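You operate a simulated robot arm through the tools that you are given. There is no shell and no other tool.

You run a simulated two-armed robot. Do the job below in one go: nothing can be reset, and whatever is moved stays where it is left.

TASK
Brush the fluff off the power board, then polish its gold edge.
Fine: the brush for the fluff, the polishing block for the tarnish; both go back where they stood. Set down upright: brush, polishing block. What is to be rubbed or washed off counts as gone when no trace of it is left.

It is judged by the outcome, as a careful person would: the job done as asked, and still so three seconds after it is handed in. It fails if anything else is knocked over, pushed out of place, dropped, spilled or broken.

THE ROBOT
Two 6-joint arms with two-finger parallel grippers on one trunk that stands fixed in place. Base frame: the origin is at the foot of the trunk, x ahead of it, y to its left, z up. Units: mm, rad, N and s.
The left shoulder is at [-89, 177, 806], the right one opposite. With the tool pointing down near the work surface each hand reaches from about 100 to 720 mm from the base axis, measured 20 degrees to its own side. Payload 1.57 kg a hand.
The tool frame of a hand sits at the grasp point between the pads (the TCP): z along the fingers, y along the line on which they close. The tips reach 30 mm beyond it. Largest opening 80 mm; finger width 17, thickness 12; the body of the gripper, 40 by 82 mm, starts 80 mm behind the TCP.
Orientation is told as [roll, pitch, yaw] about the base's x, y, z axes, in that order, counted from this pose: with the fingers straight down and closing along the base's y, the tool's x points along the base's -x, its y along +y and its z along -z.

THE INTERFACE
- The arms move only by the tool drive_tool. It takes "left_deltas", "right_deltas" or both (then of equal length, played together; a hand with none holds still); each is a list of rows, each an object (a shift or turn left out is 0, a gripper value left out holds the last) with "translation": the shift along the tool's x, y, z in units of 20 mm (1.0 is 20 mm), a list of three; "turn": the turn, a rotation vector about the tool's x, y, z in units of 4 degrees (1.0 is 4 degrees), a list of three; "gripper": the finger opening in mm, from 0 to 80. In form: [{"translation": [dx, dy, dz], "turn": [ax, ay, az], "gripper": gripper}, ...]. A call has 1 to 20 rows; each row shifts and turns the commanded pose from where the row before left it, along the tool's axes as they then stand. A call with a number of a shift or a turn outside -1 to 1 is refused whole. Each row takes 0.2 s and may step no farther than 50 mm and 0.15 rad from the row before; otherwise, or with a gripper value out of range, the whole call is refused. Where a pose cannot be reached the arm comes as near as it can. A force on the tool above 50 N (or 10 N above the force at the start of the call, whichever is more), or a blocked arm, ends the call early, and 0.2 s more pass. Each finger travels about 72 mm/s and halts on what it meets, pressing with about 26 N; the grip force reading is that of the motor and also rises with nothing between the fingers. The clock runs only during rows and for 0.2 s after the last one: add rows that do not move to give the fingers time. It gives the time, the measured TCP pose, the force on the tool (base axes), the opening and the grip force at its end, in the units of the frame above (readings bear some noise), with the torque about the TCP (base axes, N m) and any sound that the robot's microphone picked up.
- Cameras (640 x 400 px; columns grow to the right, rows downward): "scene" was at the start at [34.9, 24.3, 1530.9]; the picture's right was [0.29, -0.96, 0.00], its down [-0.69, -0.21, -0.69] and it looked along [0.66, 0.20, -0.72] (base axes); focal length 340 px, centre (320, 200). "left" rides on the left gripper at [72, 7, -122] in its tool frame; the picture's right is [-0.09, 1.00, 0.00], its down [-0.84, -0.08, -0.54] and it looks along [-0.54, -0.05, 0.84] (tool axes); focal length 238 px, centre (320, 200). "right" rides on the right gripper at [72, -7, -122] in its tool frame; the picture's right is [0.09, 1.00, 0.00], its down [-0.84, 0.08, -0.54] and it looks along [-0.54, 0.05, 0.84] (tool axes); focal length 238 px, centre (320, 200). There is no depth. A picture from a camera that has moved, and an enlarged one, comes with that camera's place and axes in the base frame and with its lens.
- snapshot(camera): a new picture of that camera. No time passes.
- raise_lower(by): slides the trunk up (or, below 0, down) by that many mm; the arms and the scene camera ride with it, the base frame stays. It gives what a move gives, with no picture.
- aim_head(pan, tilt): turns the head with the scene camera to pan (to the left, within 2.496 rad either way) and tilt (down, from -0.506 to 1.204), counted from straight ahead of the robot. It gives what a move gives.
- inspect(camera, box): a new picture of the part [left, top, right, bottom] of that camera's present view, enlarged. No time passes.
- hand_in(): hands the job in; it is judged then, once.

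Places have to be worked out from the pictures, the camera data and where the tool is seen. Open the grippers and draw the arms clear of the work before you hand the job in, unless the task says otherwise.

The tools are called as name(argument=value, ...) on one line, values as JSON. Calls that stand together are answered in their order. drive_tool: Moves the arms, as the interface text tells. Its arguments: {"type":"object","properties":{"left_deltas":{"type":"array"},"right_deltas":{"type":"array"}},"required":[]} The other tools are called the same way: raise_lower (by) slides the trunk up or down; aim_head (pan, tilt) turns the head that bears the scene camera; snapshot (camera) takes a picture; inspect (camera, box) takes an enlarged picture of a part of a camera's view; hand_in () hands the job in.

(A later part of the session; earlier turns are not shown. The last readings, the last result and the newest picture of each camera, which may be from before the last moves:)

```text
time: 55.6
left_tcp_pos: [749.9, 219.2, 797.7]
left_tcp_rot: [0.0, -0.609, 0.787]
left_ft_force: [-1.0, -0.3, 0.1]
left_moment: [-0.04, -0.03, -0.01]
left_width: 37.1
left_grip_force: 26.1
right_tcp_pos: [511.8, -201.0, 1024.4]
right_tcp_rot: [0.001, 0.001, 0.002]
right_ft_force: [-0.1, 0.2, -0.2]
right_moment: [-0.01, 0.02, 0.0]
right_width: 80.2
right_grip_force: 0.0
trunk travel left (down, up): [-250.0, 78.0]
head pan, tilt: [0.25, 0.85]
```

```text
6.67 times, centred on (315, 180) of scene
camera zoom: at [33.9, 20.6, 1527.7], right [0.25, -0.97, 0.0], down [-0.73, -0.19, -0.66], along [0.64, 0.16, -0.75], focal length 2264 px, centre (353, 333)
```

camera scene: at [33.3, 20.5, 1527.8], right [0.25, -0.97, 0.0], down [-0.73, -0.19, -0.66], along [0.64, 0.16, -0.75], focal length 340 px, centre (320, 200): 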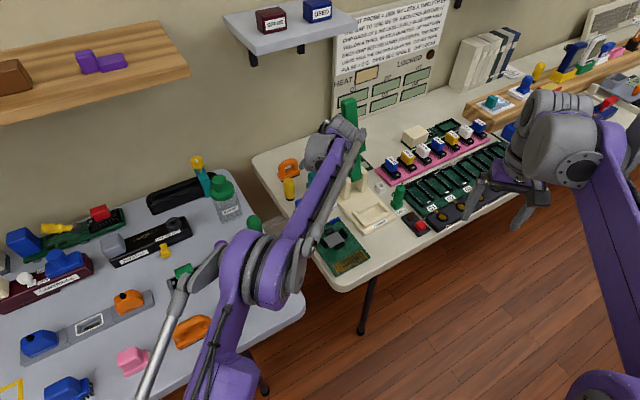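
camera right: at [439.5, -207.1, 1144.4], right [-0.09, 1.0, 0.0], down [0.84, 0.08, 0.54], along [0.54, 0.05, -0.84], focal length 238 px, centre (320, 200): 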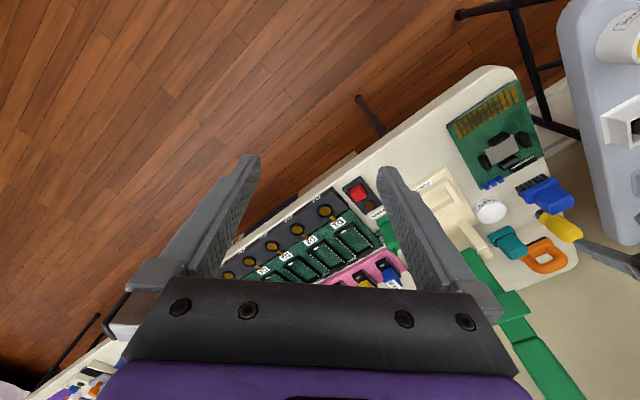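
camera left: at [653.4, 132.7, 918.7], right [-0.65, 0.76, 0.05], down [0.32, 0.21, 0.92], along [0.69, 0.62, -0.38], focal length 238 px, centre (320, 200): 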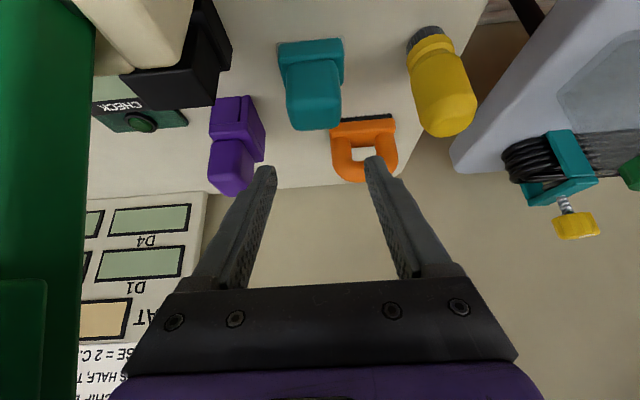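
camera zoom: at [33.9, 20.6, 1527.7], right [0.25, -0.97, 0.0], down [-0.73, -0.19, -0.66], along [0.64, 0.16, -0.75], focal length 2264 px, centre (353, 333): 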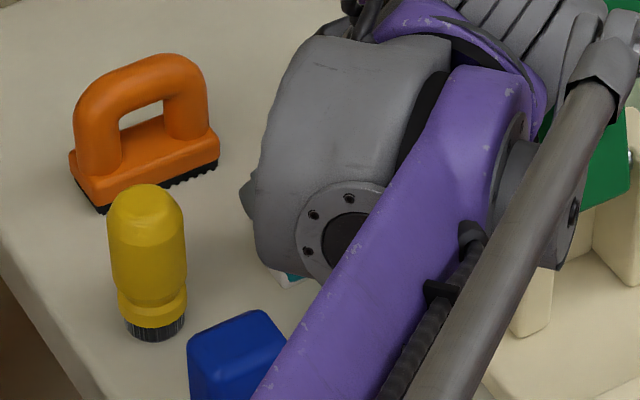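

The block is gripped (37.1 mm, 26 N); stand pose recorded via camera position (654.2, 132.6, 857.4). Lifting straight up 60 mm.

drive_tool(left_deltas=[{"translation": [-0.15, 0, -0.21]}, {"translation": [-0.39, 0, -0.56]}, {"translation": [-0.39, 0, -0.56]}, {"translation": [-0.39, 0, -0.56]}, {"translation": [-0.39, 0, -0.56]}, {"translation": [0, 0, 0]}])

snapshot(camera="left")

inspect(camera="right", box=[460, 180, 620, 320])

```text
time: 57.0
left_tcp_pos: [747.5, 217.6, 857.0]
left_tcp_rot: [-0.001, -0.609, 0.789]
left_ft_force: [-0.1, 0.3, -1.4]
left_moment: [-0.01, 0.01, 0.0]
left_width: 37.1
left_grip_force: 25.9
right_tcp_pos: [511.6, -200.9, 1023.6]
right_tcp_rot: [0.0, 0.0, 0.0]
right_ft_force: [0.1, -0.6, -0.1]
right_moment: [0.01, -0.02, 0.05]
right_width: 79.8
right_grip_force: 0.1
trunk travel left (down, up): [-250.0, 78.0]
head pan, tilt: [0.25, 0.85]
```

```text
taken
camera left: at [653.4, 132.3, 916.6], right [-0.65, 0.76, 0.05], down [0.32, 0.21, 0.92], along [0.69, 0.62, -0.38], focal length 238 px, centre (320, 200)
```

left: 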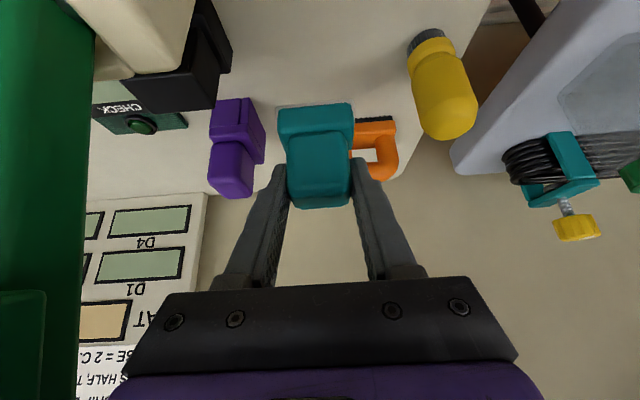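

```text
2.86 times, centred on (540, 250) of right
camera zoom: at [439.9, -206.9, 1144.3], right [-0.09, 1.0, 0.0], down [0.84, 0.08, 0.54], along [0.54, 0.05, -0.84], focal length 681 px, centre (-309, 57)
```

zoom: 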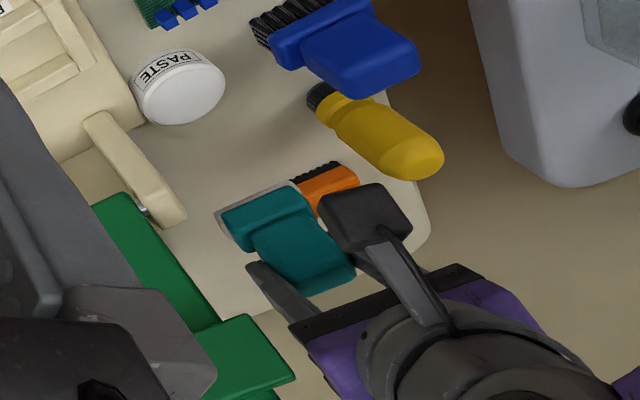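

The block lifted cleanly. I'll raise 40 mm more to pass well over the brush and tub, then carry it over the gold edge.

drive_tool(left_deltas=[{"translation": [-0.575, 0, -0.818]}, {"translation": [-0.575, 0, -0.818]}, {"translation": [0.783, 0.283, -0.551]}, {"translation": [0.783, 0.283, -0.551]}, {"translation": [0.783, 0.283, -0.551]}, {"translation": [0.783, 0.283, -0.551]}, {"translation": [0.783, 0.283, -0.551]}, {"translation": [0.783, 0.283, -0.551]}, {"translation": [0.783, 0.283, -0.551]}, {"translation": [0.783, 0.283, -0.551]}, {"translation": [0.783, 0.283, -0.551]}, {"translation": [0.783, 0.283, -0.551]}, {"translation": [0.783, 0.283, -0.551]}, {"translation": [0.783, 0.283, -0.551]}, {"translation": [0.783, 0.283, -0.551]}, {"translation": [0.783, 0.283, -0.551]}, {"translation": [0.783, 0.283, -0.551]}, {"translation": [0, 0, 0]}])

snapshot(camera="left")

snapshot(camera="scene")

inspect(camera="right", box=[440, 60, 600, 200])

```text
time: 60.8
left_tcp_pos: [485.1, 74.4, 898.0]
left_tcp_rot: [0.0, -0.61, 0.787]
left_ft_force: [-0.1, -0.8, -1.0]
left_moment: [0.0, 0.02, -0.01]
left_width: 36.8
left_grip_force: 25.2
right_tcp_pos: [512.0, -201.3, 1023.8]
right_tcp_rot: [0.001, 0.0, 0.0]
right_ft_force: [0.3, 0.8, 0.0]
right_moment: [0.0, 0.01, 0.04]
right_width: 80.1
right_grip_force: 0.1
trunk travel left (down, up): [-250.0, 78.0]
head pan, tilt: [0.25, 0.85]
```

```text
taken
camera left: at [390.3, -11.4, 957.2], right [-0.65, 0.76, 0.05], down [0.32, 0.21, 0.92], along [0.69, 0.62, -0.38], focal length 238 px, centre (320, 200)
```

left: 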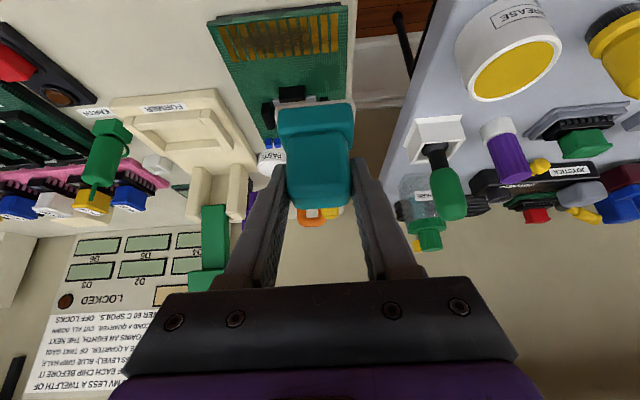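

```text
taken
camera scene: at [34.3, 20.7, 1527.7], right [0.25, -0.97, 0.0], down [-0.73, -0.19, -0.66], along [0.64, 0.16, -0.75], focal length 340 px, centre (320, 200)
```

scene: 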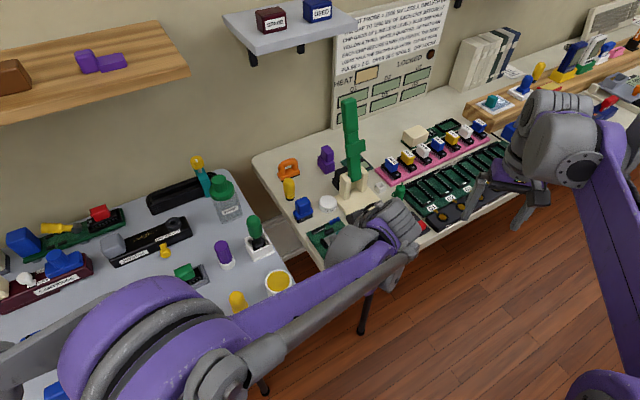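

```text
2.86 times, centred on (520, 130) of right
camera zoom: at [440.0, -206.9, 1144.3], right [-0.09, 1.0, 0.0], down [0.84, 0.08, 0.54], along [0.54, 0.05, -0.84], focal length 681 px, centre (-251, 400)
```

zoom: 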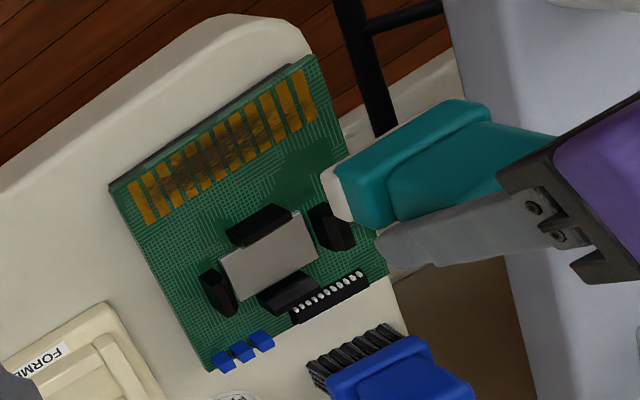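

The block hovers over the −u end of the gold edge. I'll lower it 70 mm, to roughly 10 mm above the board, and compare positions visually.

drive_tool(left_deltas=[{"translation": [0.503, 0, 0.716]}, {"translation": [0.503, 0, 0.716]}, {"translation": [0.503, 0, 0.716]}, {"translation": [0.503, 0, 0.716]}, {"translation": [0, 0, 0]}])

inspect(camera="left", box=[180, 0, 380, 160])

inspect(camera="right", box=[450, 60, 570, 180])

inspect(camera="scene", box=[290, 190, 420, 300])

```text
time: 62.0
left_tcp_pos: [484.4, 75.8, 828.8]
left_tcp_rot: [0.0, -0.611, 0.786]
left_ft_force: [-1.1, -0.3, -0.8]
left_moment: [-0.02, -0.01, -0.03]
left_width: 37.0
left_grip_force: 26.0
right_tcp_pos: [510.8, -200.2, 1024.9]
right_tcp_rot: [-0.002, -0.001, 0.001]
right_ft_force: [-0.6, 0.5, 0.4]
right_moment: [0.0, 0.0, -0.03]
right_width: 79.9
right_grip_force: 0.2
trunk travel left (down, up): [-250.0, 78.0]
head pan, tilt: [0.25, 0.85]
```

```text
2.50 times, centred on (280, 80) of left
camera zoom: at [389.1, -11.1, 886.9], right [-0.65, 0.76, 0.05], down [0.32, 0.21, 0.92], along [0.69, 0.62, -0.38], focal length 596 px, centre (420, 500)
```

zoom: 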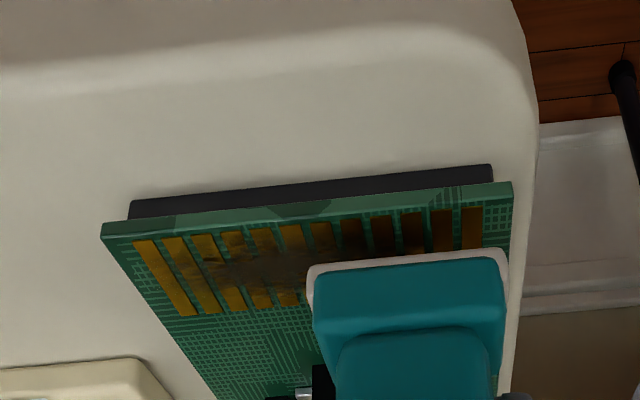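

```text
3.33 times, centred on (510, 120) of right
camera zoom: at [439.5, -206.9, 1144.5], right [-0.09, 1.0, 0.0], down [0.84, 0.08, 0.54], along [0.54, 0.05, -0.84], focal length 794 px, centre (-313, 467)
```

zoom: 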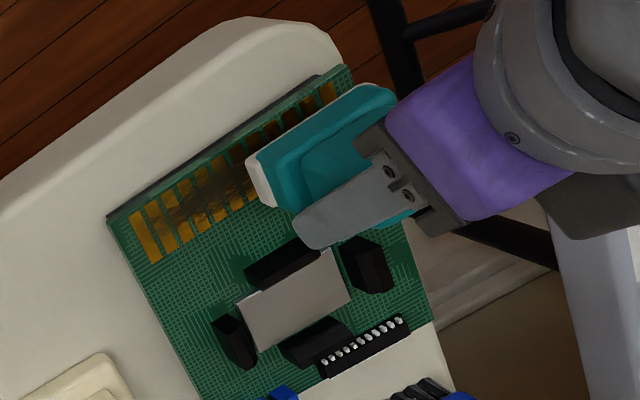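

```text
3.64 times, centred on (355, 245) of scene
camera zoom: at [33.7, 20.7, 1527.7], right [0.25, -0.97, 0.0], down [-0.73, -0.19, -0.66], along [0.64, 0.16, -0.75], focal length 1235 px, centre (193, 36)
```

zoom: 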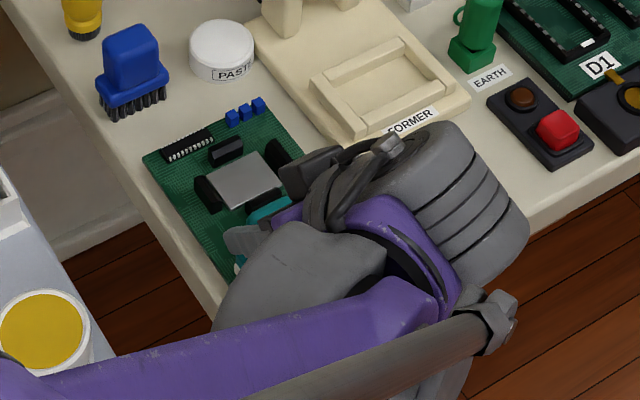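

The board is a slab on a black stand; the block is lined up over the −u half of the fingers, and I predict contact about 11 mm lower. Lowering 8 mm, then 1 mm at a time watching force.

drive_tool(left_deltas=[{"translation": [0.115, 0, 0.164]}, {"translation": [0.115, 0, 0.164]}, {"translation": [0, 0, 0]}])

drive_tool(left_deltas=[{"translation": [0.0288, 0, 0.0409]}, {"translation": [0, 0, 0]}])

```text
time: 62.8
left_tcp_pos: [485.1, 74.2, 819.1]
left_tcp_rot: [0.0, -0.612, 0.788]
left_ft_force: [0.5, -0.1, -0.4]
left_moment: [-0.02, -0.01, -0.01]
left_width: 37.3
left_grip_force: 26.2
right_tcp_pos: [511.5, -200.6, 1023.9]
right_tcp_rot: [0.0, 0.0, -0.001]
right_ft_force: [0.3, 0.1, 0.2]
right_moment: [-0.01, 0.01, -0.02]
right_width: 80.0
right_grip_force: 0.1
trunk travel left (down, up): [-250.0, 78.0]
head pan, tilt: [0.25, 0.85]
```

```text
time: 63.4
left_tcp_pos: [483.8, 74.5, 817.9]
left_tcp_rot: [0.0, -0.61, 0.787]
left_ft_force: [-0.6, -0.1, -1.5]
left_moment: [-0.03, 0.02, 0.0]
left_width: 37.3
left_grip_force: 25.9
right_tcp_pos: [512.0, -200.8, 1023.7]
right_tcp_rot: [0.001, -0.001, 0.0]
right_ft_force: [0.7, -0.5, 0.0]
right_moment: [0.0, -0.02, 0.0]
right_width: 80.2
right_grip_force: 0.0
trunk travel left (down, up): [-250.0, 78.0]
head pan, tilt: [0.25, 0.85]
```

No contact yet (force is just the block's weight). Another 1 mm step and a look.

drive_tool(left_deltas=[{"translation": [0.0288, 0, 0.0409]}, {"translation": [0, 0, 0]}])

inspect(camera="left", box=[180, 0, 380, 160])

inspect(camera="right", box=[460, 80, 560, 160])

```text
time: 64.0
left_tcp_pos: [485.1, 74.8, 816.4]
left_tcp_rot: [0.0, -0.611, 0.788]
left_ft_force: [-0.1, 0.9, -0.9]
left_moment: [0.01, -0.03, -0.03]
left_width: 37.0
left_grip_force: 25.4
right_tcp_pos: [511.6, -202.2, 1024.0]
right_tcp_rot: [0.001, -0.001, -0.001]
right_ft_force: [-0.8, 0.0, 0.1]
right_moment: [0.03, -0.03, 0.03]
right_width: 79.6
right_grip_force: 0.1
trunk travel left (down, up): [-250.0, 78.0]
head pan, tilt: [0.25, 0.85]
```

```text
2.50 times, centred on (280, 80) of left
camera zoom: at [389.2, -11.7, 876.9], right [-0.65, 0.76, 0.05], down [0.32, 0.21, 0.92], along [0.69, 0.62, -0.38], focal length 596 px, centre (420, 500)
```

zoom: 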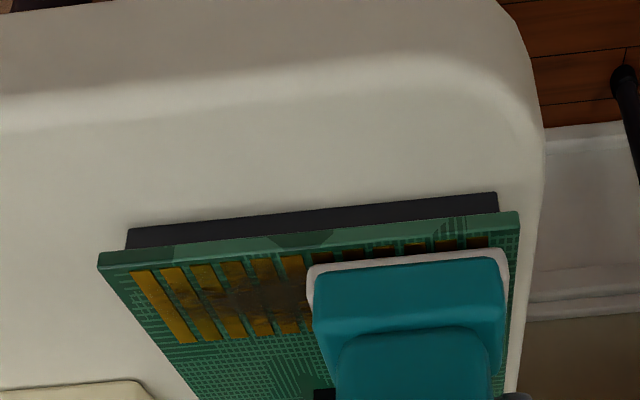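

```text
5.00 times, centred on (510, 120) of right
camera zoom: at [439.7, -207.0, 1144.4], right [-0.09, 1.0, 0.0], down [0.84, 0.08, 0.54], along [0.54, 0.05, -0.84], focal length 1192 px, centre (-630, 600)
```

zoom: 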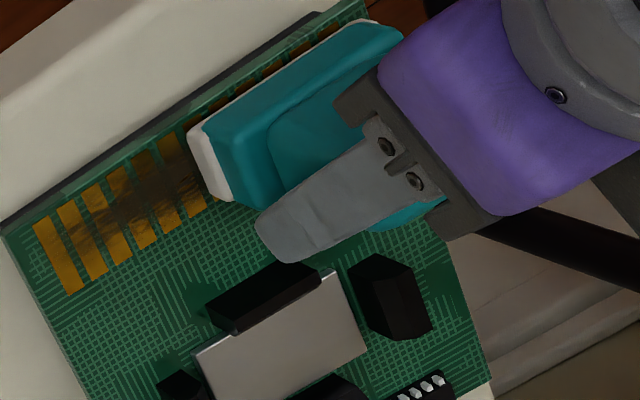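

The pad's front edge sits about 3–4 mm behind the fingers' outer ends, so I shift 4 mm toward the gold edge while lowering another 1 mm.

drive_tool(left_deltas=[{"translation": [0.164, 0, -0.115]}, {"translation": [0.0288, 0, 0.0409]}, {"translation": [0, 0, 0]}])

inspect(camera="left", box=[180, 0, 380, 160])

```text
time: 64.8
left_tcp_pos: [482.0, 70.5, 815.6]
left_tcp_rot: [0.0, -0.612, 0.787]
left_ft_force: [0.2, 0.3, -0.5]
left_moment: [-0.02, 0.0, -0.01]
left_width: 36.7
left_grip_force: 25.8
right_tcp_pos: [510.7, -201.1, 1023.2]
right_tcp_rot: [0.0, 0.0, 0.0]
right_ft_force: [-0.7, -0.4, -0.4]
right_moment: [0.01, 0.01, -0.01]
right_width: 79.8
right_grip_force: 0.0
trunk travel left (down, up): [-250.0, 78.0]
head pan, tilt: [0.25, 0.85]
```

```text
2.50 times, centred on (280, 80) of left
camera zoom: at [387.1, -14.4, 876.1], right [-0.65, 0.76, 0.05], down [0.32, 0.21, 0.92], along [0.69, 0.62, -0.38], focal length 596 px, centre (420, 500)
```

zoom: 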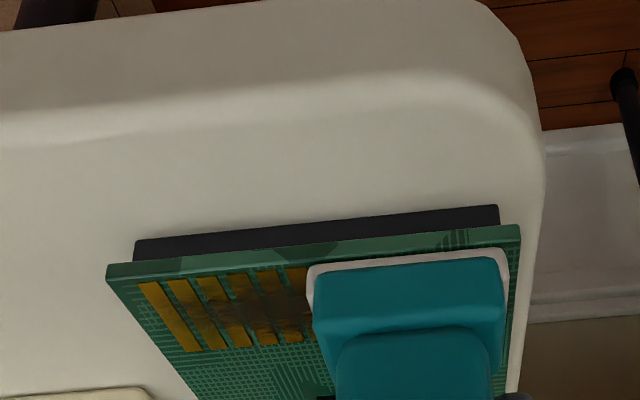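

Pad front is now flush with the finger ends. Lowering by 0.6 mm steps to find contact.

drive_tool(left_deltas=[{"translation": [0.0173, 0, 0.0245]}, {"translation": [0, 0, 0]}])

drive_tool(left_deltas=[{"translation": [0.0173, 0, 0.0245]}, {"translation": [0, 0, 0]}])

```text
time: 65.4
left_tcp_pos: [482.7, 71.9, 815.8]
left_tcp_rot: [0.0, -0.611, 0.787]
left_ft_force: [0.3, 0.9, -0.9]
left_moment: [0.01, -0.06, 0.02]
left_width: 36.9
left_grip_force: 25.9
right_tcp_pos: [511.6, -200.7, 1023.5]
right_tcp_rot: [-0.001, 0.0, 0.0]
right_ft_force: [0.0, 0.5, -0.4]
right_moment: [-0.02, 0.03, -0.01]
right_width: 80.2
right_grip_force: 0.1
trunk travel left (down, up): [-250.0, 78.0]
head pan, tilt: [0.25, 0.85]
```

```text
time: 66.0
left_tcp_pos: [481.9, 72.8, 815.8]
left_tcp_rot: [0.0, -0.613, 0.787]
left_ft_force: [1.3, -0.9, 8.4]
left_moment: [-0.02, -0.05, -0.04]
left_width: 37.0
left_grip_force: 25.7
right_tcp_pos: [511.8, -200.2, 1024.2]
right_tcp_rot: [-0.002, 0.001, 0.001]
right_ft_force: [0.6, -0.3, -0.6]
right_moment: [-0.03, -0.02, -0.03]
right_width: 80.0
right_grip_force: 0.1
trunk travel left (down, up): [-250.0, 78.0]
head pan, tilt: [0.25, 0.85]
```

Contact at 8.4 N. I'll polish with a stroke along the gold edge, first 24 mm, and check the board stays put.

drive_tool(left_deltas=[{"translation": [0, -0.3, 0]}, {"translation": [0, -0.3, 0]}, {"translation": [0, -0.3, 0]}, {"translation": [0, -0.3, 0]}])

inspect(camera="left", box=[180, 0, 380, 160])

inspect(camera="right", box=[450, 60, 570, 180])

```text
time: 67.0
left_tcp_pos: [498.5, 55.2, 815.8]
left_tcp_rot: [0.0, -0.611, 0.788]
left_ft_force: [-1.6, 2.4, 9.1]
left_moment: [0.12, 0.06, 0.0]
left_width: 37.0
left_grip_force: 26.1
right_tcp_pos: [509.1, -201.1, 1024.7]
right_tcp_rot: [0.001, -0.001, 0.002]
right_ft_force: [0.1, 0.2, 0.2]
right_moment: [-0.02, -0.02, -0.02]
right_width: 80.2
right_grip_force: 0.0
trunk travel left (down, up): [-250.0, 78.0]
head pan, tilt: [0.25, 0.85]
```

```text
2.50 times, centred on (280, 80) of left
camera zoom: at [403.6, -31.6, 875.2], right [-0.65, 0.76, 0.05], down [0.32, 0.21, 0.92], along [0.69, 0.62, -0.38], focal length 596 px, centre (420, 500)
```

zoom: 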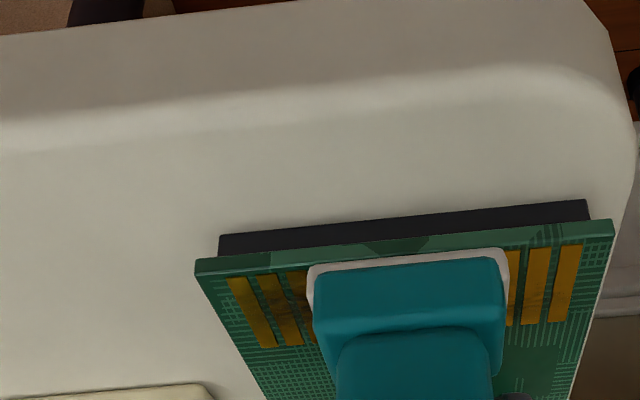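

```text
3.33 times, centred on (510, 120) of right
camera zoom: at [438.9, -206.8, 1144.8], right [-0.09, 1.0, 0.0], down [0.84, 0.08, 0.54], along [0.54, 0.05, -0.84], focal length 794 px, centre (-313, 467)
```

zoom: 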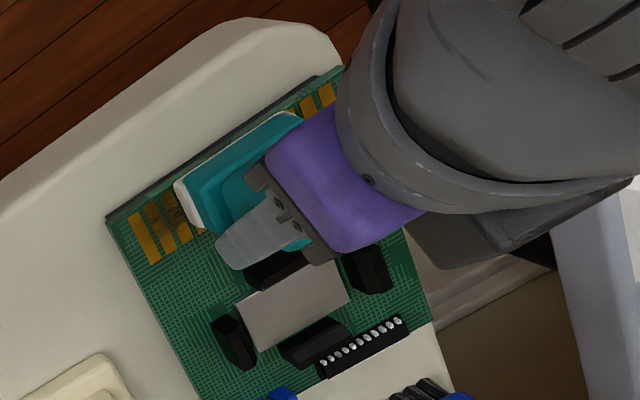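

The board hasn't moved and the stroke is smooth at about 9 N. I'll continue to the far end and come back over the whole gold edge.

drive_tool(left_deltas=[{"translation": [0, -0.3, 0]}, {"translation": [0, -0.3, 0]}, {"translation": [0, -0.3, 0]}, {"translation": [0, -0.3, 0]}, {"translation": [0, -0.3, 0]}, {"translation": [0, 0.3, 0]}, {"translation": [0, 0.3, 0]}, {"translation": [0, 0.3, 0]}, {"translation": [0, 0.3, 0]}, {"translation": [0, 0.3, 0]}, {"translation": [0, 0.3, 0]}, {"translation": [0, 0.3, 0]}, {"translation": [0, 0.3, 0]}, {"translation": [0, 0.3, 0]}, {"translation": [0, 0.3, 0]}])

inspect(camera="left", box=[180, 0, 380, 160])

inspect(camera="right", box=[450, 60, 570, 180])

```text
time: 70.2
left_tcp_pos: [478.2, 75.5, 816.7]
left_tcp_rot: [0.0, -0.614, 0.787]
left_ft_force: [3.2, -2.7, 14.0]
left_moment: [-0.12, -0.04, -0.04]
left_width: 36.7
left_grip_force: 25.8
right_tcp_pos: [510.9, -201.8, 1023.7]
right_tcp_rot: [-0.001, 0.0, 0.0]
right_ft_force: [0.1, -0.2, 0.6]
right_moment: [0.01, 0.0, 0.0]
right_width: 79.9
right_grip_force: 0.1
trunk travel left (down, up): [-250.0, 78.0]
head pan, tilt: [0.25, 0.85]
```

```text
2.50 times, centred on (280, 80) of left
camera zoom: at [382.2, -10.7, 875.1], right [-0.65, 0.76, 0.05], down [0.32, 0.21, 0.92], along [0.69, 0.62, -0.38], focal length 596 px, centre (420, 500)
```

zoom: 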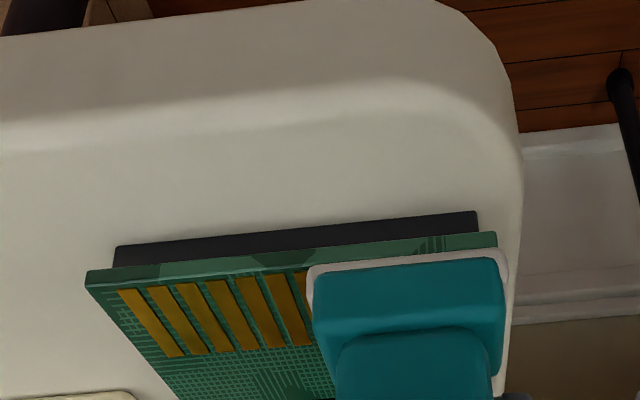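

```text
3.33 times, centred on (510, 120) of right
camera zoom: at [439.1, -207.4, 1144.7], right [-0.09, 1.0, 0.0], down [0.84, 0.08, 0.54], along [0.54, 0.05, -0.84], focal length 794 px, centre (-313, 467)
```

zoom: 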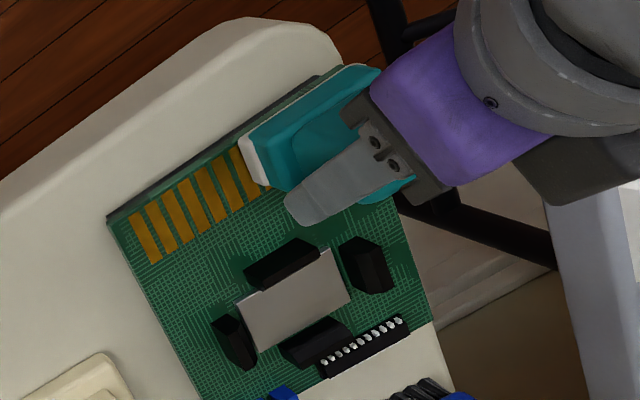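

The tarnish is gone from the visible fingers and the board is still in place. Easing pressure slightly, I'll do one more full pass there and back, shifting 3 mm inward on the return to cover the inner ends.

drive_tool(left_deltas=[{"translation": [-0.006, -0.3, -0.008]}, {"translation": [0, -0.3, 0]}, {"translation": [0, -0.3, 0]}, {"translation": [0, -0.3, 0]}, {"translation": [0, -0.3, 0]}, {"translation": [0, -0.3, 0]}, {"translation": [0, -0.3, 0]}, {"translation": [0, -0.3, 0]}, {"translation": [0, -0.3, 0]}, {"translation": [0, -0.3, 0]}])

inspect(camera="left", box=[250, 40, 450, 160])

inspect(camera="right", box=[450, 60, 570, 180])

```text
time: 72.4
left_tcp_pos: [520.1, 33.5, 816.0]
left_tcp_rot: [0.0, -0.611, 0.788]
left_ft_force: [-1.7, 0.8, 4.1]
left_moment: [0.01, 0.03, 0.03]
left_width: 36.7
left_grip_force: 26.4
right_tcp_pos: [511.2, -201.3, 1024.4]
right_tcp_rot: [0.001, -0.002, -0.002]
right_ft_force: [-0.6, 0.4, 0.3]
right_moment: [0.0, 0.02, 0.02]
right_width: 80.0
right_grip_force: 0.1
trunk travel left (down, up): [-250.0, 78.0]
head pan, tilt: [0.25, 0.85]
```

```text
3.20 times, centred on (350, 100) of left
camera zoom: at [425.0, -52.5, 875.2], right [-0.65, 0.76, 0.05], down [0.32, 0.21, 0.92], along [0.69, 0.62, -0.38], focal length 763 px, centre (224, 520)
```

zoom: 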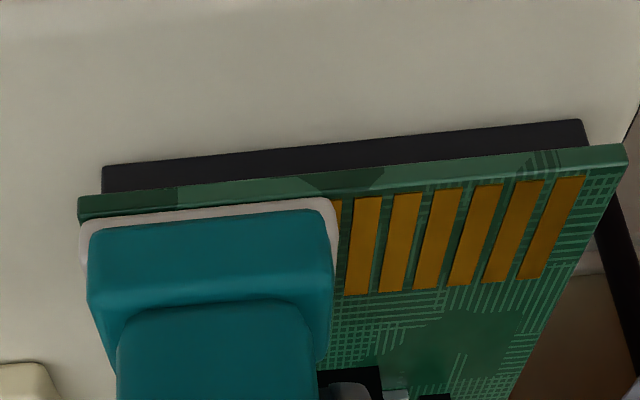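

```text
3.33 times, centred on (510, 120) of right
camera zoom: at [439.2, -206.9, 1144.6], right [-0.09, 1.0, 0.0], down [0.84, 0.08, 0.54], along [0.54, 0.05, -0.84], focal length 794 px, centre (-313, 467)
```

zoom: 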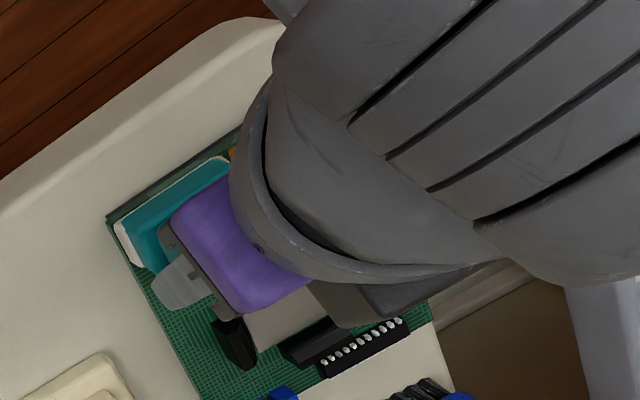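

The other half shines too. Return pass 3 mm further in, with slightly more pressure.

drive_tool(left_deltas=[{"translation": [-0.119, 0, 0.092]}, {"translation": [0, 0.3, 0]}, {"translation": [0, 0.3, 0]}, {"translation": [0, 0.3, 0]}, {"translation": [0, 0.3, 0]}, {"translation": [0, 0.3, 0]}, {"translation": [0, 0.3, 0]}, {"translation": [0, 0.3, 0]}, {"translation": [0, 0.3, 0]}, {"translation": [0, 0.3, 0]}, {"translation": [0, 0.3, 0]}])

inspect(camera="right", box=[450, 60, 570, 180])

inspect(camera="left", box=[180, 40, 380, 160])

```text
time: 74.8
left_tcp_pos: [479.4, 77.6, 815.6]
left_tcp_rot: [-0.001, -0.615, 0.788]
left_ft_force: [1.7, -2.5, 11.0]
left_moment: [-0.08, 0.04, 0.0]
left_width: 37.0
left_grip_force: 25.6
right_tcp_pos: [510.7, -200.4, 1024.0]
right_tcp_rot: [0.0, 0.0, 0.001]
right_ft_force: [-0.3, -0.1, 1.0]
right_moment: [0.03, 0.0, -0.02]
right_width: 79.9
right_grip_force: 0.0
trunk travel left (down, up): [-250.0, 78.0]
head pan, tilt: [0.25, 0.85]
```

```text
3.33 times, centred on (510, 120) of right
camera zoom: at [439.2, -207.3, 1144.7], right [-0.09, 1.0, 0.0], down [0.84, 0.08, 0.54], along [0.54, 0.05, -0.84], focal length 794 px, centre (-313, 467)
```

zoom: 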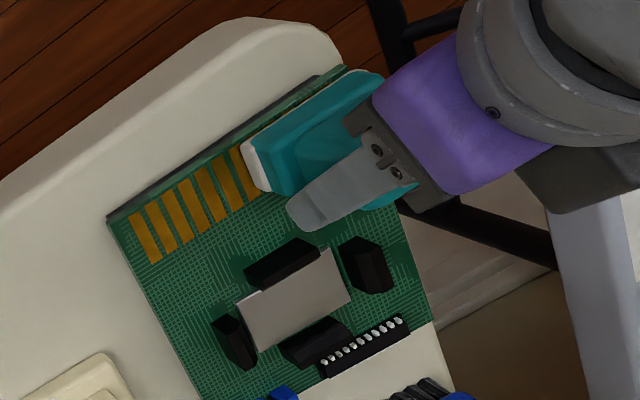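

```text
3.20 times, centred on (280, 100) of left
camera zoom: at [384.5, -8.5, 875.0], right [-0.65, 0.76, 0.05], down [0.32, 0.21, 0.92], along [0.69, 0.62, -0.38], focal length 763 px, centre (448, 520)
```

zoom: 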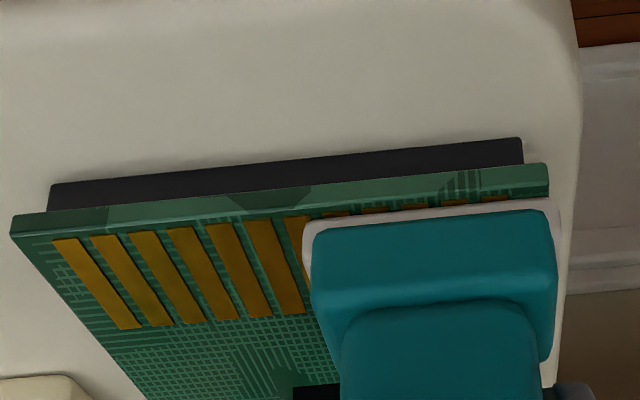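

Both halves are bright. I'll lift the block straight up, then carry it back over its stand, and inspect the board once the arm is out of the way.

drive_tool(left_deltas=[{"translation": [-0.2, 0, -0.285]}, {"translation": [-0.547, 0, -0.777]}, {"translation": [-0.547, 0, -0.777]}, {"translation": [-0.547, 0, -0.777]}, {"translation": [-0.547, 0, -0.777]}, {"translation": [-0.791, -0.306, 0.557]}, {"translation": [-0.791, -0.306, 0.557]}, {"translation": [-0.791, -0.306, 0.557]}, {"translation": [-0.791, -0.306, 0.557]}, {"translation": [-0.791, -0.306, 0.557]}, {"translation": [-0.791, -0.306, 0.557]}, {"translation": [-0.791, -0.306, 0.557]}, {"translation": [-0.791, -0.306, 0.557]}])

inspect(camera="right", box=[450, 60, 570, 180])

inspect(camera="scene", box=[290, 200, 400, 290])

snapshot(camera="left")

```text
time: 77.6
left_tcp_pos: [624.6, 152.9, 897.6]
left_tcp_rot: [-0.001, -0.612, 0.787]
left_ft_force: [0.3, -0.4, -0.5]
left_moment: [0.03, 0.01, 0.01]
left_width: 37.3
left_grip_force: 26.0
right_tcp_pos: [511.0, -201.5, 1023.0]
right_tcp_rot: [0.001, 0.0, -0.001]
right_ft_force: [-0.6, 0.2, 0.2]
right_moment: [-0.02, -0.01, 0.0]
right_width: 79.9
right_grip_force: 0.0
trunk travel left (down, up): [-250.0, 78.0]
head pan, tilt: [0.25, 0.85]
```

```text
3.33 times, centred on (510, 120) of right
camera zoom: at [440.1, -206.9, 1144.3], right [-0.09, 1.0, 0.0], down [0.84, 0.08, 0.54], along [0.54, 0.05, -0.84], focal length 794 px, centre (-313, 467)
```

zoom: 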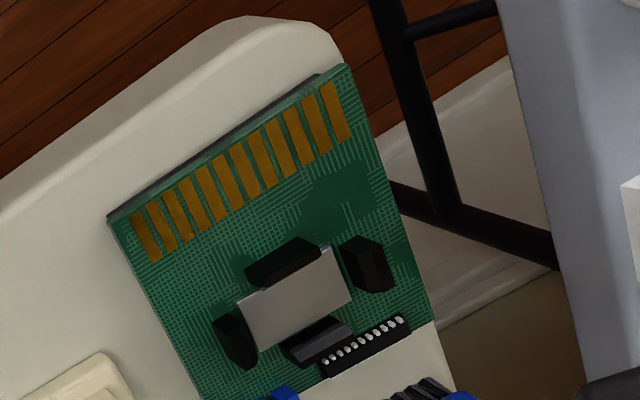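

```text
4.44 times, centred on (345, 245) of scene
camera zoom: at [34.5, 20.8, 1527.7], right [0.25, -0.97, 0.0], down [-0.73, -0.19, -0.66], along [0.64, 0.16, -0.75], focal length 1509 px, centre (209, 0)
```

zoom: 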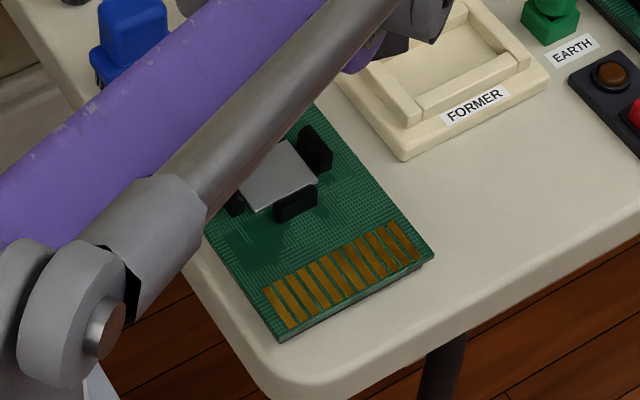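

```text
taken
camera left: at [529.4, 65.7, 957.7], right [-0.65, 0.76, 0.05], down [0.32, 0.21, 0.92], along [0.69, 0.62, -0.38], focal length 238 px, centre (320, 200)
```

left: 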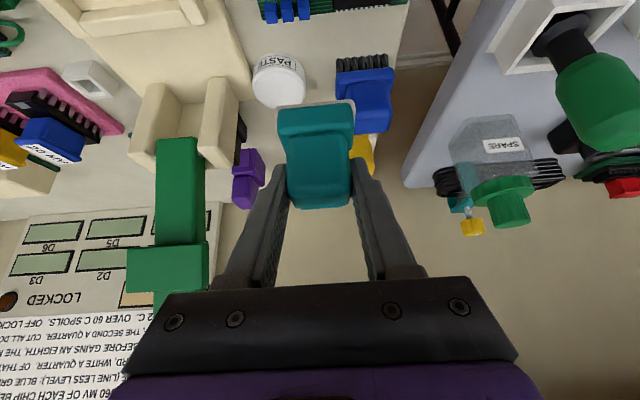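

Gold fingers look spotless in both views; I'll zoom tighter for traces while the block is still in hand.

inspect(camera="scene", box=[328, 245, 370, 275])

inspect(camera="right", box=[468, 70, 522, 115])

```text
13.33 times, centred on (349, 260) of scene
camera zoom: at [34.5, 20.8, 1527.7], right [0.25, -0.97, 0.0], down [-0.73, -0.19, -0.66], along [0.64, 0.16, -0.75], focal length 4528 px, centre (-67, -600)
```

zoom: 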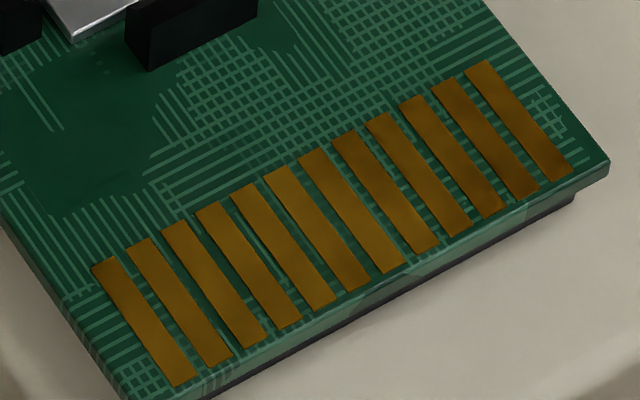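

```text
8.89 times, centred on (495, 92) of right
camera zoom: at [440.1, -206.9, 1144.3], right [-0.09, 1.0, 0.0], down [0.84, 0.08, 0.54], along [0.54, 0.05, -0.84], focal length 2119 px, centre (-1236, 1156)
```

zoom: 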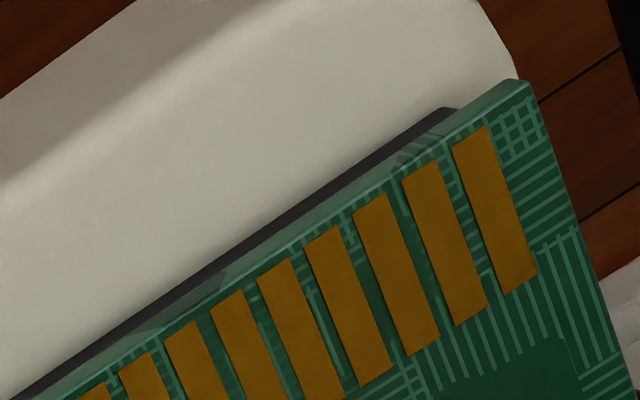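

One finger tip near the outer edge shows a slightly reddish spot; I'll zoom further to tell reflection from residue.

inspect(camera="scene", box=[354, 248, 370, 264])

inspect(camera="scene", box=[330, 258, 358, 276])

inspect(camera="right", box=[462, 85, 498, 112])

inspect(camera="right", box=[446, 95, 490, 130])

```text
16.00 times, centred on (362, 256) of scene
camera zoom: at [34.5, 20.8, 1527.7], right [0.25, -0.97, 0.0], down [-0.73, -0.19, -0.66], along [0.64, 0.16, -0.75], focal length 5433 px, centre (-352, -696)
```

zoom: 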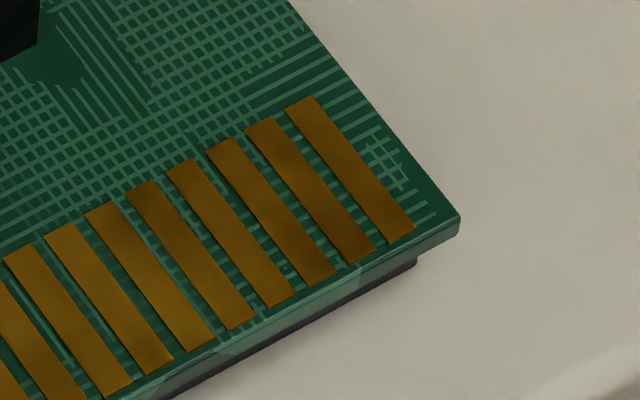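

```text
16.00 times, centred on (344, 267) of scene
camera zoom: at [34.5, 20.8, 1527.7], right [0.25, -0.97, 0.0], down [-0.73, -0.19, -0.66], along [0.64, 0.16, -0.75], focal length 5433 px, centre (-64, -872)
```

zoom: 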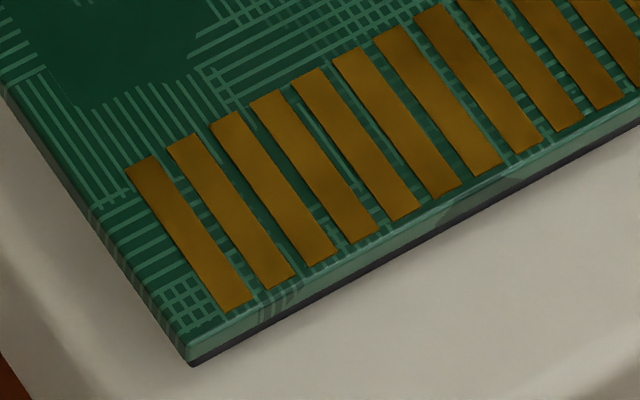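

```text
14.81 times, centred on (480, 98) of right
camera zoom: at [440.1, -206.9, 1144.3], right [-0.09, 1.0, 0.0], down [0.84, 0.08, 0.54], along [0.54, 0.05, -0.84], focal length 3531 px, centre (-2050, 1704)
```

zoom: 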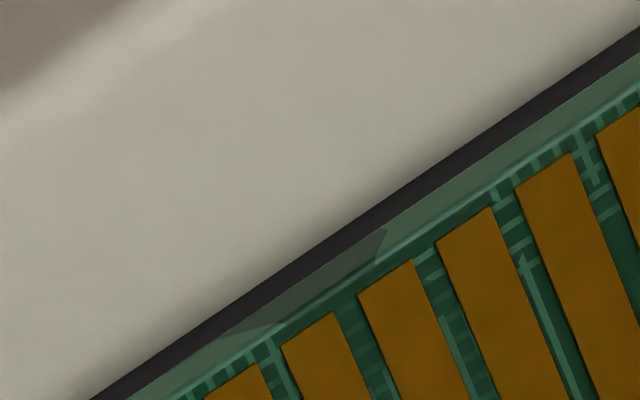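

```text
11.43 times, centred on (468, 112) of right
camera zoom: at [440.1, -206.9, 1144.3], right [-0.09, 1.0, 0.0], down [0.84, 0.08, 0.54], along [0.54, 0.05, -0.84], focal length 2724 px, centre (-1371, 1200)
```

zoom: 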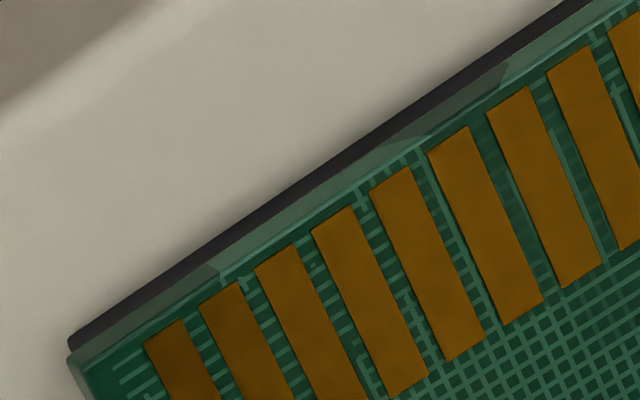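

The fingers are uniformly clean at high zoom. I noticed some faint dots near the choke's left on the fluff area; I'll zoom there to be sure that is board print and not residue.

inspect(camera="scene", box=[326, 243, 350, 258])

inspect(camera="right", box=[490, 95, 530, 130])

inspect(camera="right", box=[460, 105, 500, 140])

```text
16.00 times, centred on (338, 250) of scene
camera zoom: at [34.5, 20.8, 1527.7], right [0.25, -0.97, 0.0], down [-0.73, -0.19, -0.66], along [0.64, 0.16, -0.75], focal length 5433 px, centre (32, -608)
```

zoom: 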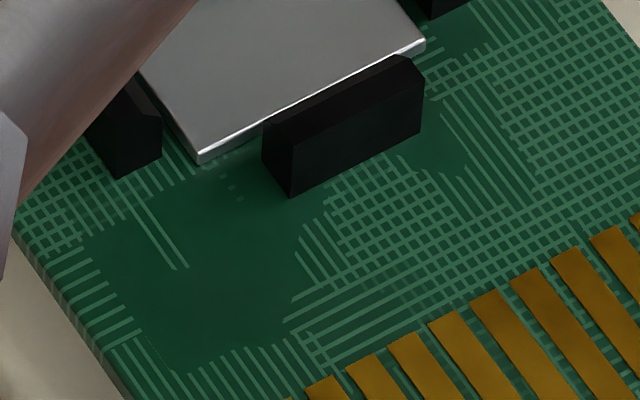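

```text
11.43 times, centred on (510, 112) of right
camera zoom: at [440.1, -206.9, 1144.3], right [-0.09, 1.0, 0.0], down [0.84, 0.08, 0.54], along [0.54, 0.05, -0.84], focal length 2724 px, centre (-1851, 1200)
```

zoom: 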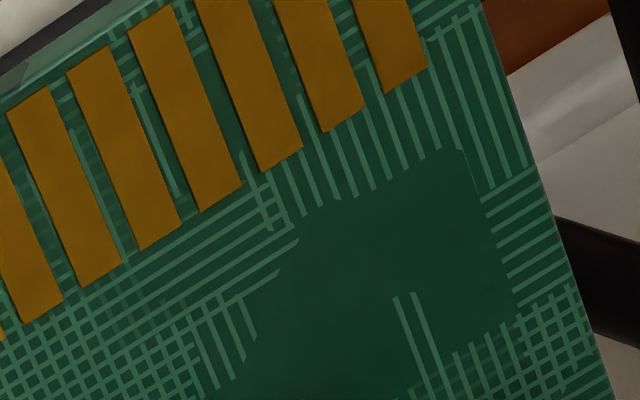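

```text
11.43 times, centred on (480, 122) of right
camera zoom: at [440.1, -206.9, 1144.3], right [-0.09, 1.0, 0.0], down [0.84, 0.08, 0.54], along [0.54, 0.05, -0.84], focal length 2724 px, centre (-1509, 1086)
```

zoom: 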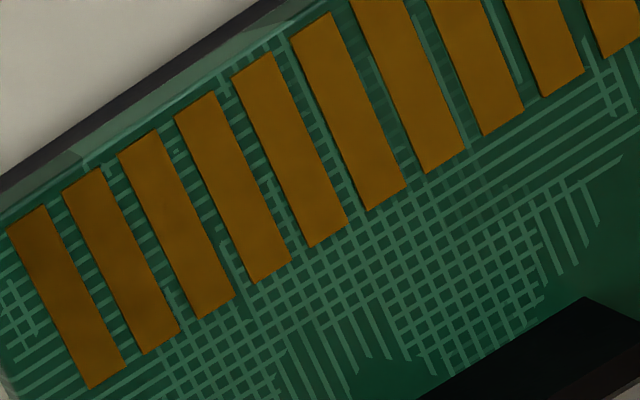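

Only printed pattern remains: fluff and tarnish are both gone. Now I carry the block the rest of the way and come down to about 60 mm above its stand.

drive_tool(left_deltas=[{"translation": [-0.791, -0.295, 0.557]}, {"translation": [-0.791, -0.295, 0.557]}, {"translation": [-0.791, -0.295, 0.557]}, {"translation": [-0.791, -0.295, 0.557]}, {"translation": [-0.791, -0.295, 0.557]}, {"translation": [-0.791, -0.295, 0.557]}, {"translation": [-0.791, -0.295, 0.557]}, {"translation": [0.575, 0, 0.818]}, {"translation": [0.575, 0, 0.818]}, {"translation": [0, 0, 0]}])

inspect(camera="left", box=[180, 40, 420, 220])

inspect(camera="right", box=[460, 180, 620, 320])

```text
time: 79.8
left_tcp_pos: [747.0, 222.1, 856.7]
left_tcp_rot: [0.0, -0.61, 0.787]
left_ft_force: [0.1, 1.0, -1.3]
left_moment: [0.01, 0.0, -0.01]
left_width: 37.0
left_grip_force: 25.8
right_tcp_pos: [510.3, -199.5, 1025.1]
right_tcp_rot: [-0.001, 0.001, -0.001]
right_ft_force: [0.6, -0.1, 0.0]
right_moment: [0.04, 0.01, 0.0]
right_width: 80.0
right_grip_force: 0.0
trunk travel left (down, up): [-250.0, 78.0]
head pan, tilt: [0.25, 0.85]
```

```text
2.22 times, centred on (300, 130) of left
camera zoom: at [652.6, 134.6, 916.9], right [-0.65, 0.76, 0.05], down [0.32, 0.21, 0.92], along [0.69, 0.62, -0.38], focal length 530 px, centre (364, 356)
```

zoom: 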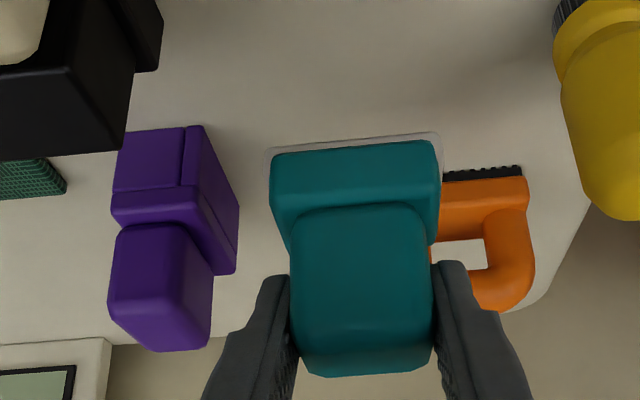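

```text
2.86 times, centred on (540, 250) of right
camera zoom: at [439.5, -207.0, 1144.5], right [-0.09, 1.0, 0.0], down [0.84, 0.08, 0.54], along [0.54, 0.05, -0.84], focal length 681 px, centre (-309, 57)
```

zoom: 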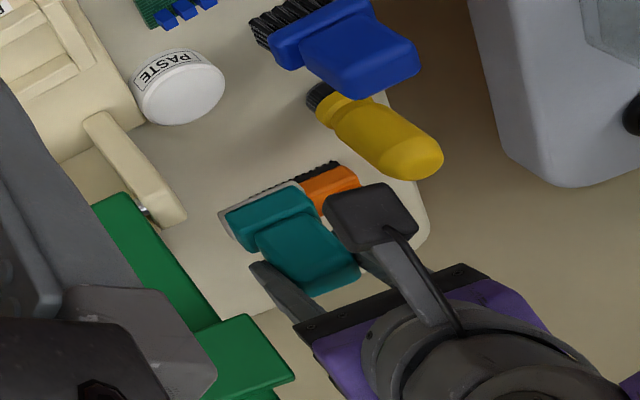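

No slip of the block in the fingers (views match the grasp picture). Correcting 2.5 mm laterally and lowering 50 mm.

drive_tool(left_deltas=[{"translation": [0.012, -0.127, -0.008]}, {"translation": [0.479, 0, 0.682]}, {"translation": [0.479, 0, 0.682]}, {"translation": [0.479, 0, 0.682]}, {"translation": [0, 0, 0]}])

inspect(camera="left", box=[220, 60, 420, 220])

```text
time: 81.0
left_tcp_pos: [751.1, 219.4, 807.8]
left_tcp_rot: [0.001, -0.611, 0.787]
left_ft_force: [0.5, 0.7, -0.1]
left_moment: [0.02, -0.01, -0.03]
left_width: 36.8
left_grip_force: 26.7
right_tcp_pos: [511.7, -201.0, 1024.3]
right_tcp_rot: [-0.001, 0.0, -0.001]
right_ft_force: [0.0, -0.3, -0.1]
right_moment: [-0.01, -0.01, 0.02]
right_width: 80.1
right_grip_force: 0.0
trunk travel left (down, up): [-250.0, 78.0]
head pan, tilt: [0.25, 0.85]
```

```text
2.50 times, centred on (320, 140) of left
camera zoom: at [655.1, 133.0, 867.1], right [-0.65, 0.76, 0.05], down [0.32, 0.21, 0.92], along [0.69, 0.62, -0.38], focal length 596 px, centre (320, 350)
```

zoom: 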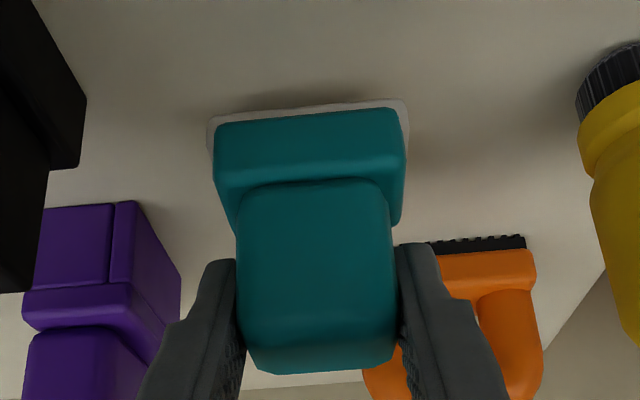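

About 10 mm above the stand and within 1 mm laterally. Lowering 9 mm with the small correction, then feeling for the table.

drive_tool(left_deltas=[{"translation": [0.148, 0.009, 0.171]}, {"translation": [0.148, 0.009, 0.171]}, {"translation": [0, 0, 0]}])

inspect(camera="left", box=[220, 60, 420, 220])

drive_tool(left_deltas=[{"translation": [0.0173, 0, 0.0245]}, {"translation": [0, 0, 0]}])

```text
time: 81.8
left_tcp_pos: [749.6, 217.6, 799.5]
left_tcp_rot: [0.0, -0.611, 0.788]
left_ft_force: [-0.3, -0.2, -0.8]
left_moment: [-0.03, 0.02, 0.01]
left_width: 37.0
left_grip_force: 26.3
right_tcp_pos: [511.1, -200.5, 1024.0]
right_tcp_rot: [0.0, 0.0, 0.0]
right_ft_force: [0.2, 0.4, 0.2]
right_moment: [-0.01, -0.03, -0.02]
right_width: 79.8
right_grip_force: 0.0
trunk travel left (down, up): [-250.0, 78.0]
head pan, tilt: [0.25, 0.85]
```

```text
2.50 times, centred on (320, 140) of left
camera zoom: at [653.5, 131.8, 858.3], right [-0.65, 0.76, 0.05], down [0.32, 0.21, 0.92], along [0.69, 0.62, -0.38], focal length 596 px, centre (320, 350)
```

zoom: 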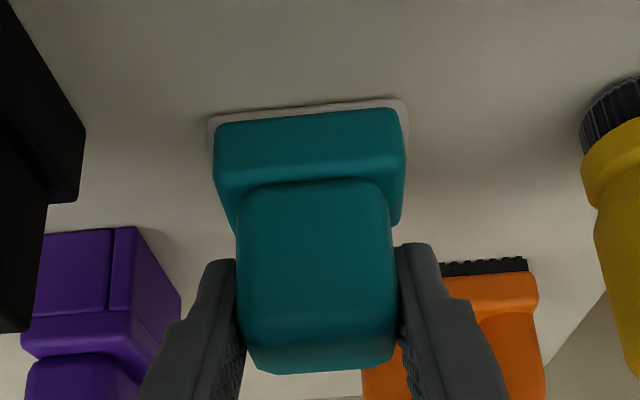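

```text
time: 82.4
left_tcp_pos: [749.3, 216.2, 798.4]
left_tcp_rot: [-0.001, -0.611, 0.787]
left_ft_force: [-0.6, 0.3, -1.1]
left_moment: [-0.01, 0.0, 0.0]
left_width: 37.0
left_grip_force: 25.8
right_tcp_pos: [512.0, -200.5, 1023.7]
right_tcp_rot: [0.0, 0.0, 0.0]
right_ft_force: [0.5, 0.0, -0.6]
right_moment: [0.03, -0.01, -0.02]
right_width: 79.9
right_grip_force: 0.1
trunk travel left (down, up): [-250.0, 78.0]
head pan, tilt: [0.25, 0.85]
```

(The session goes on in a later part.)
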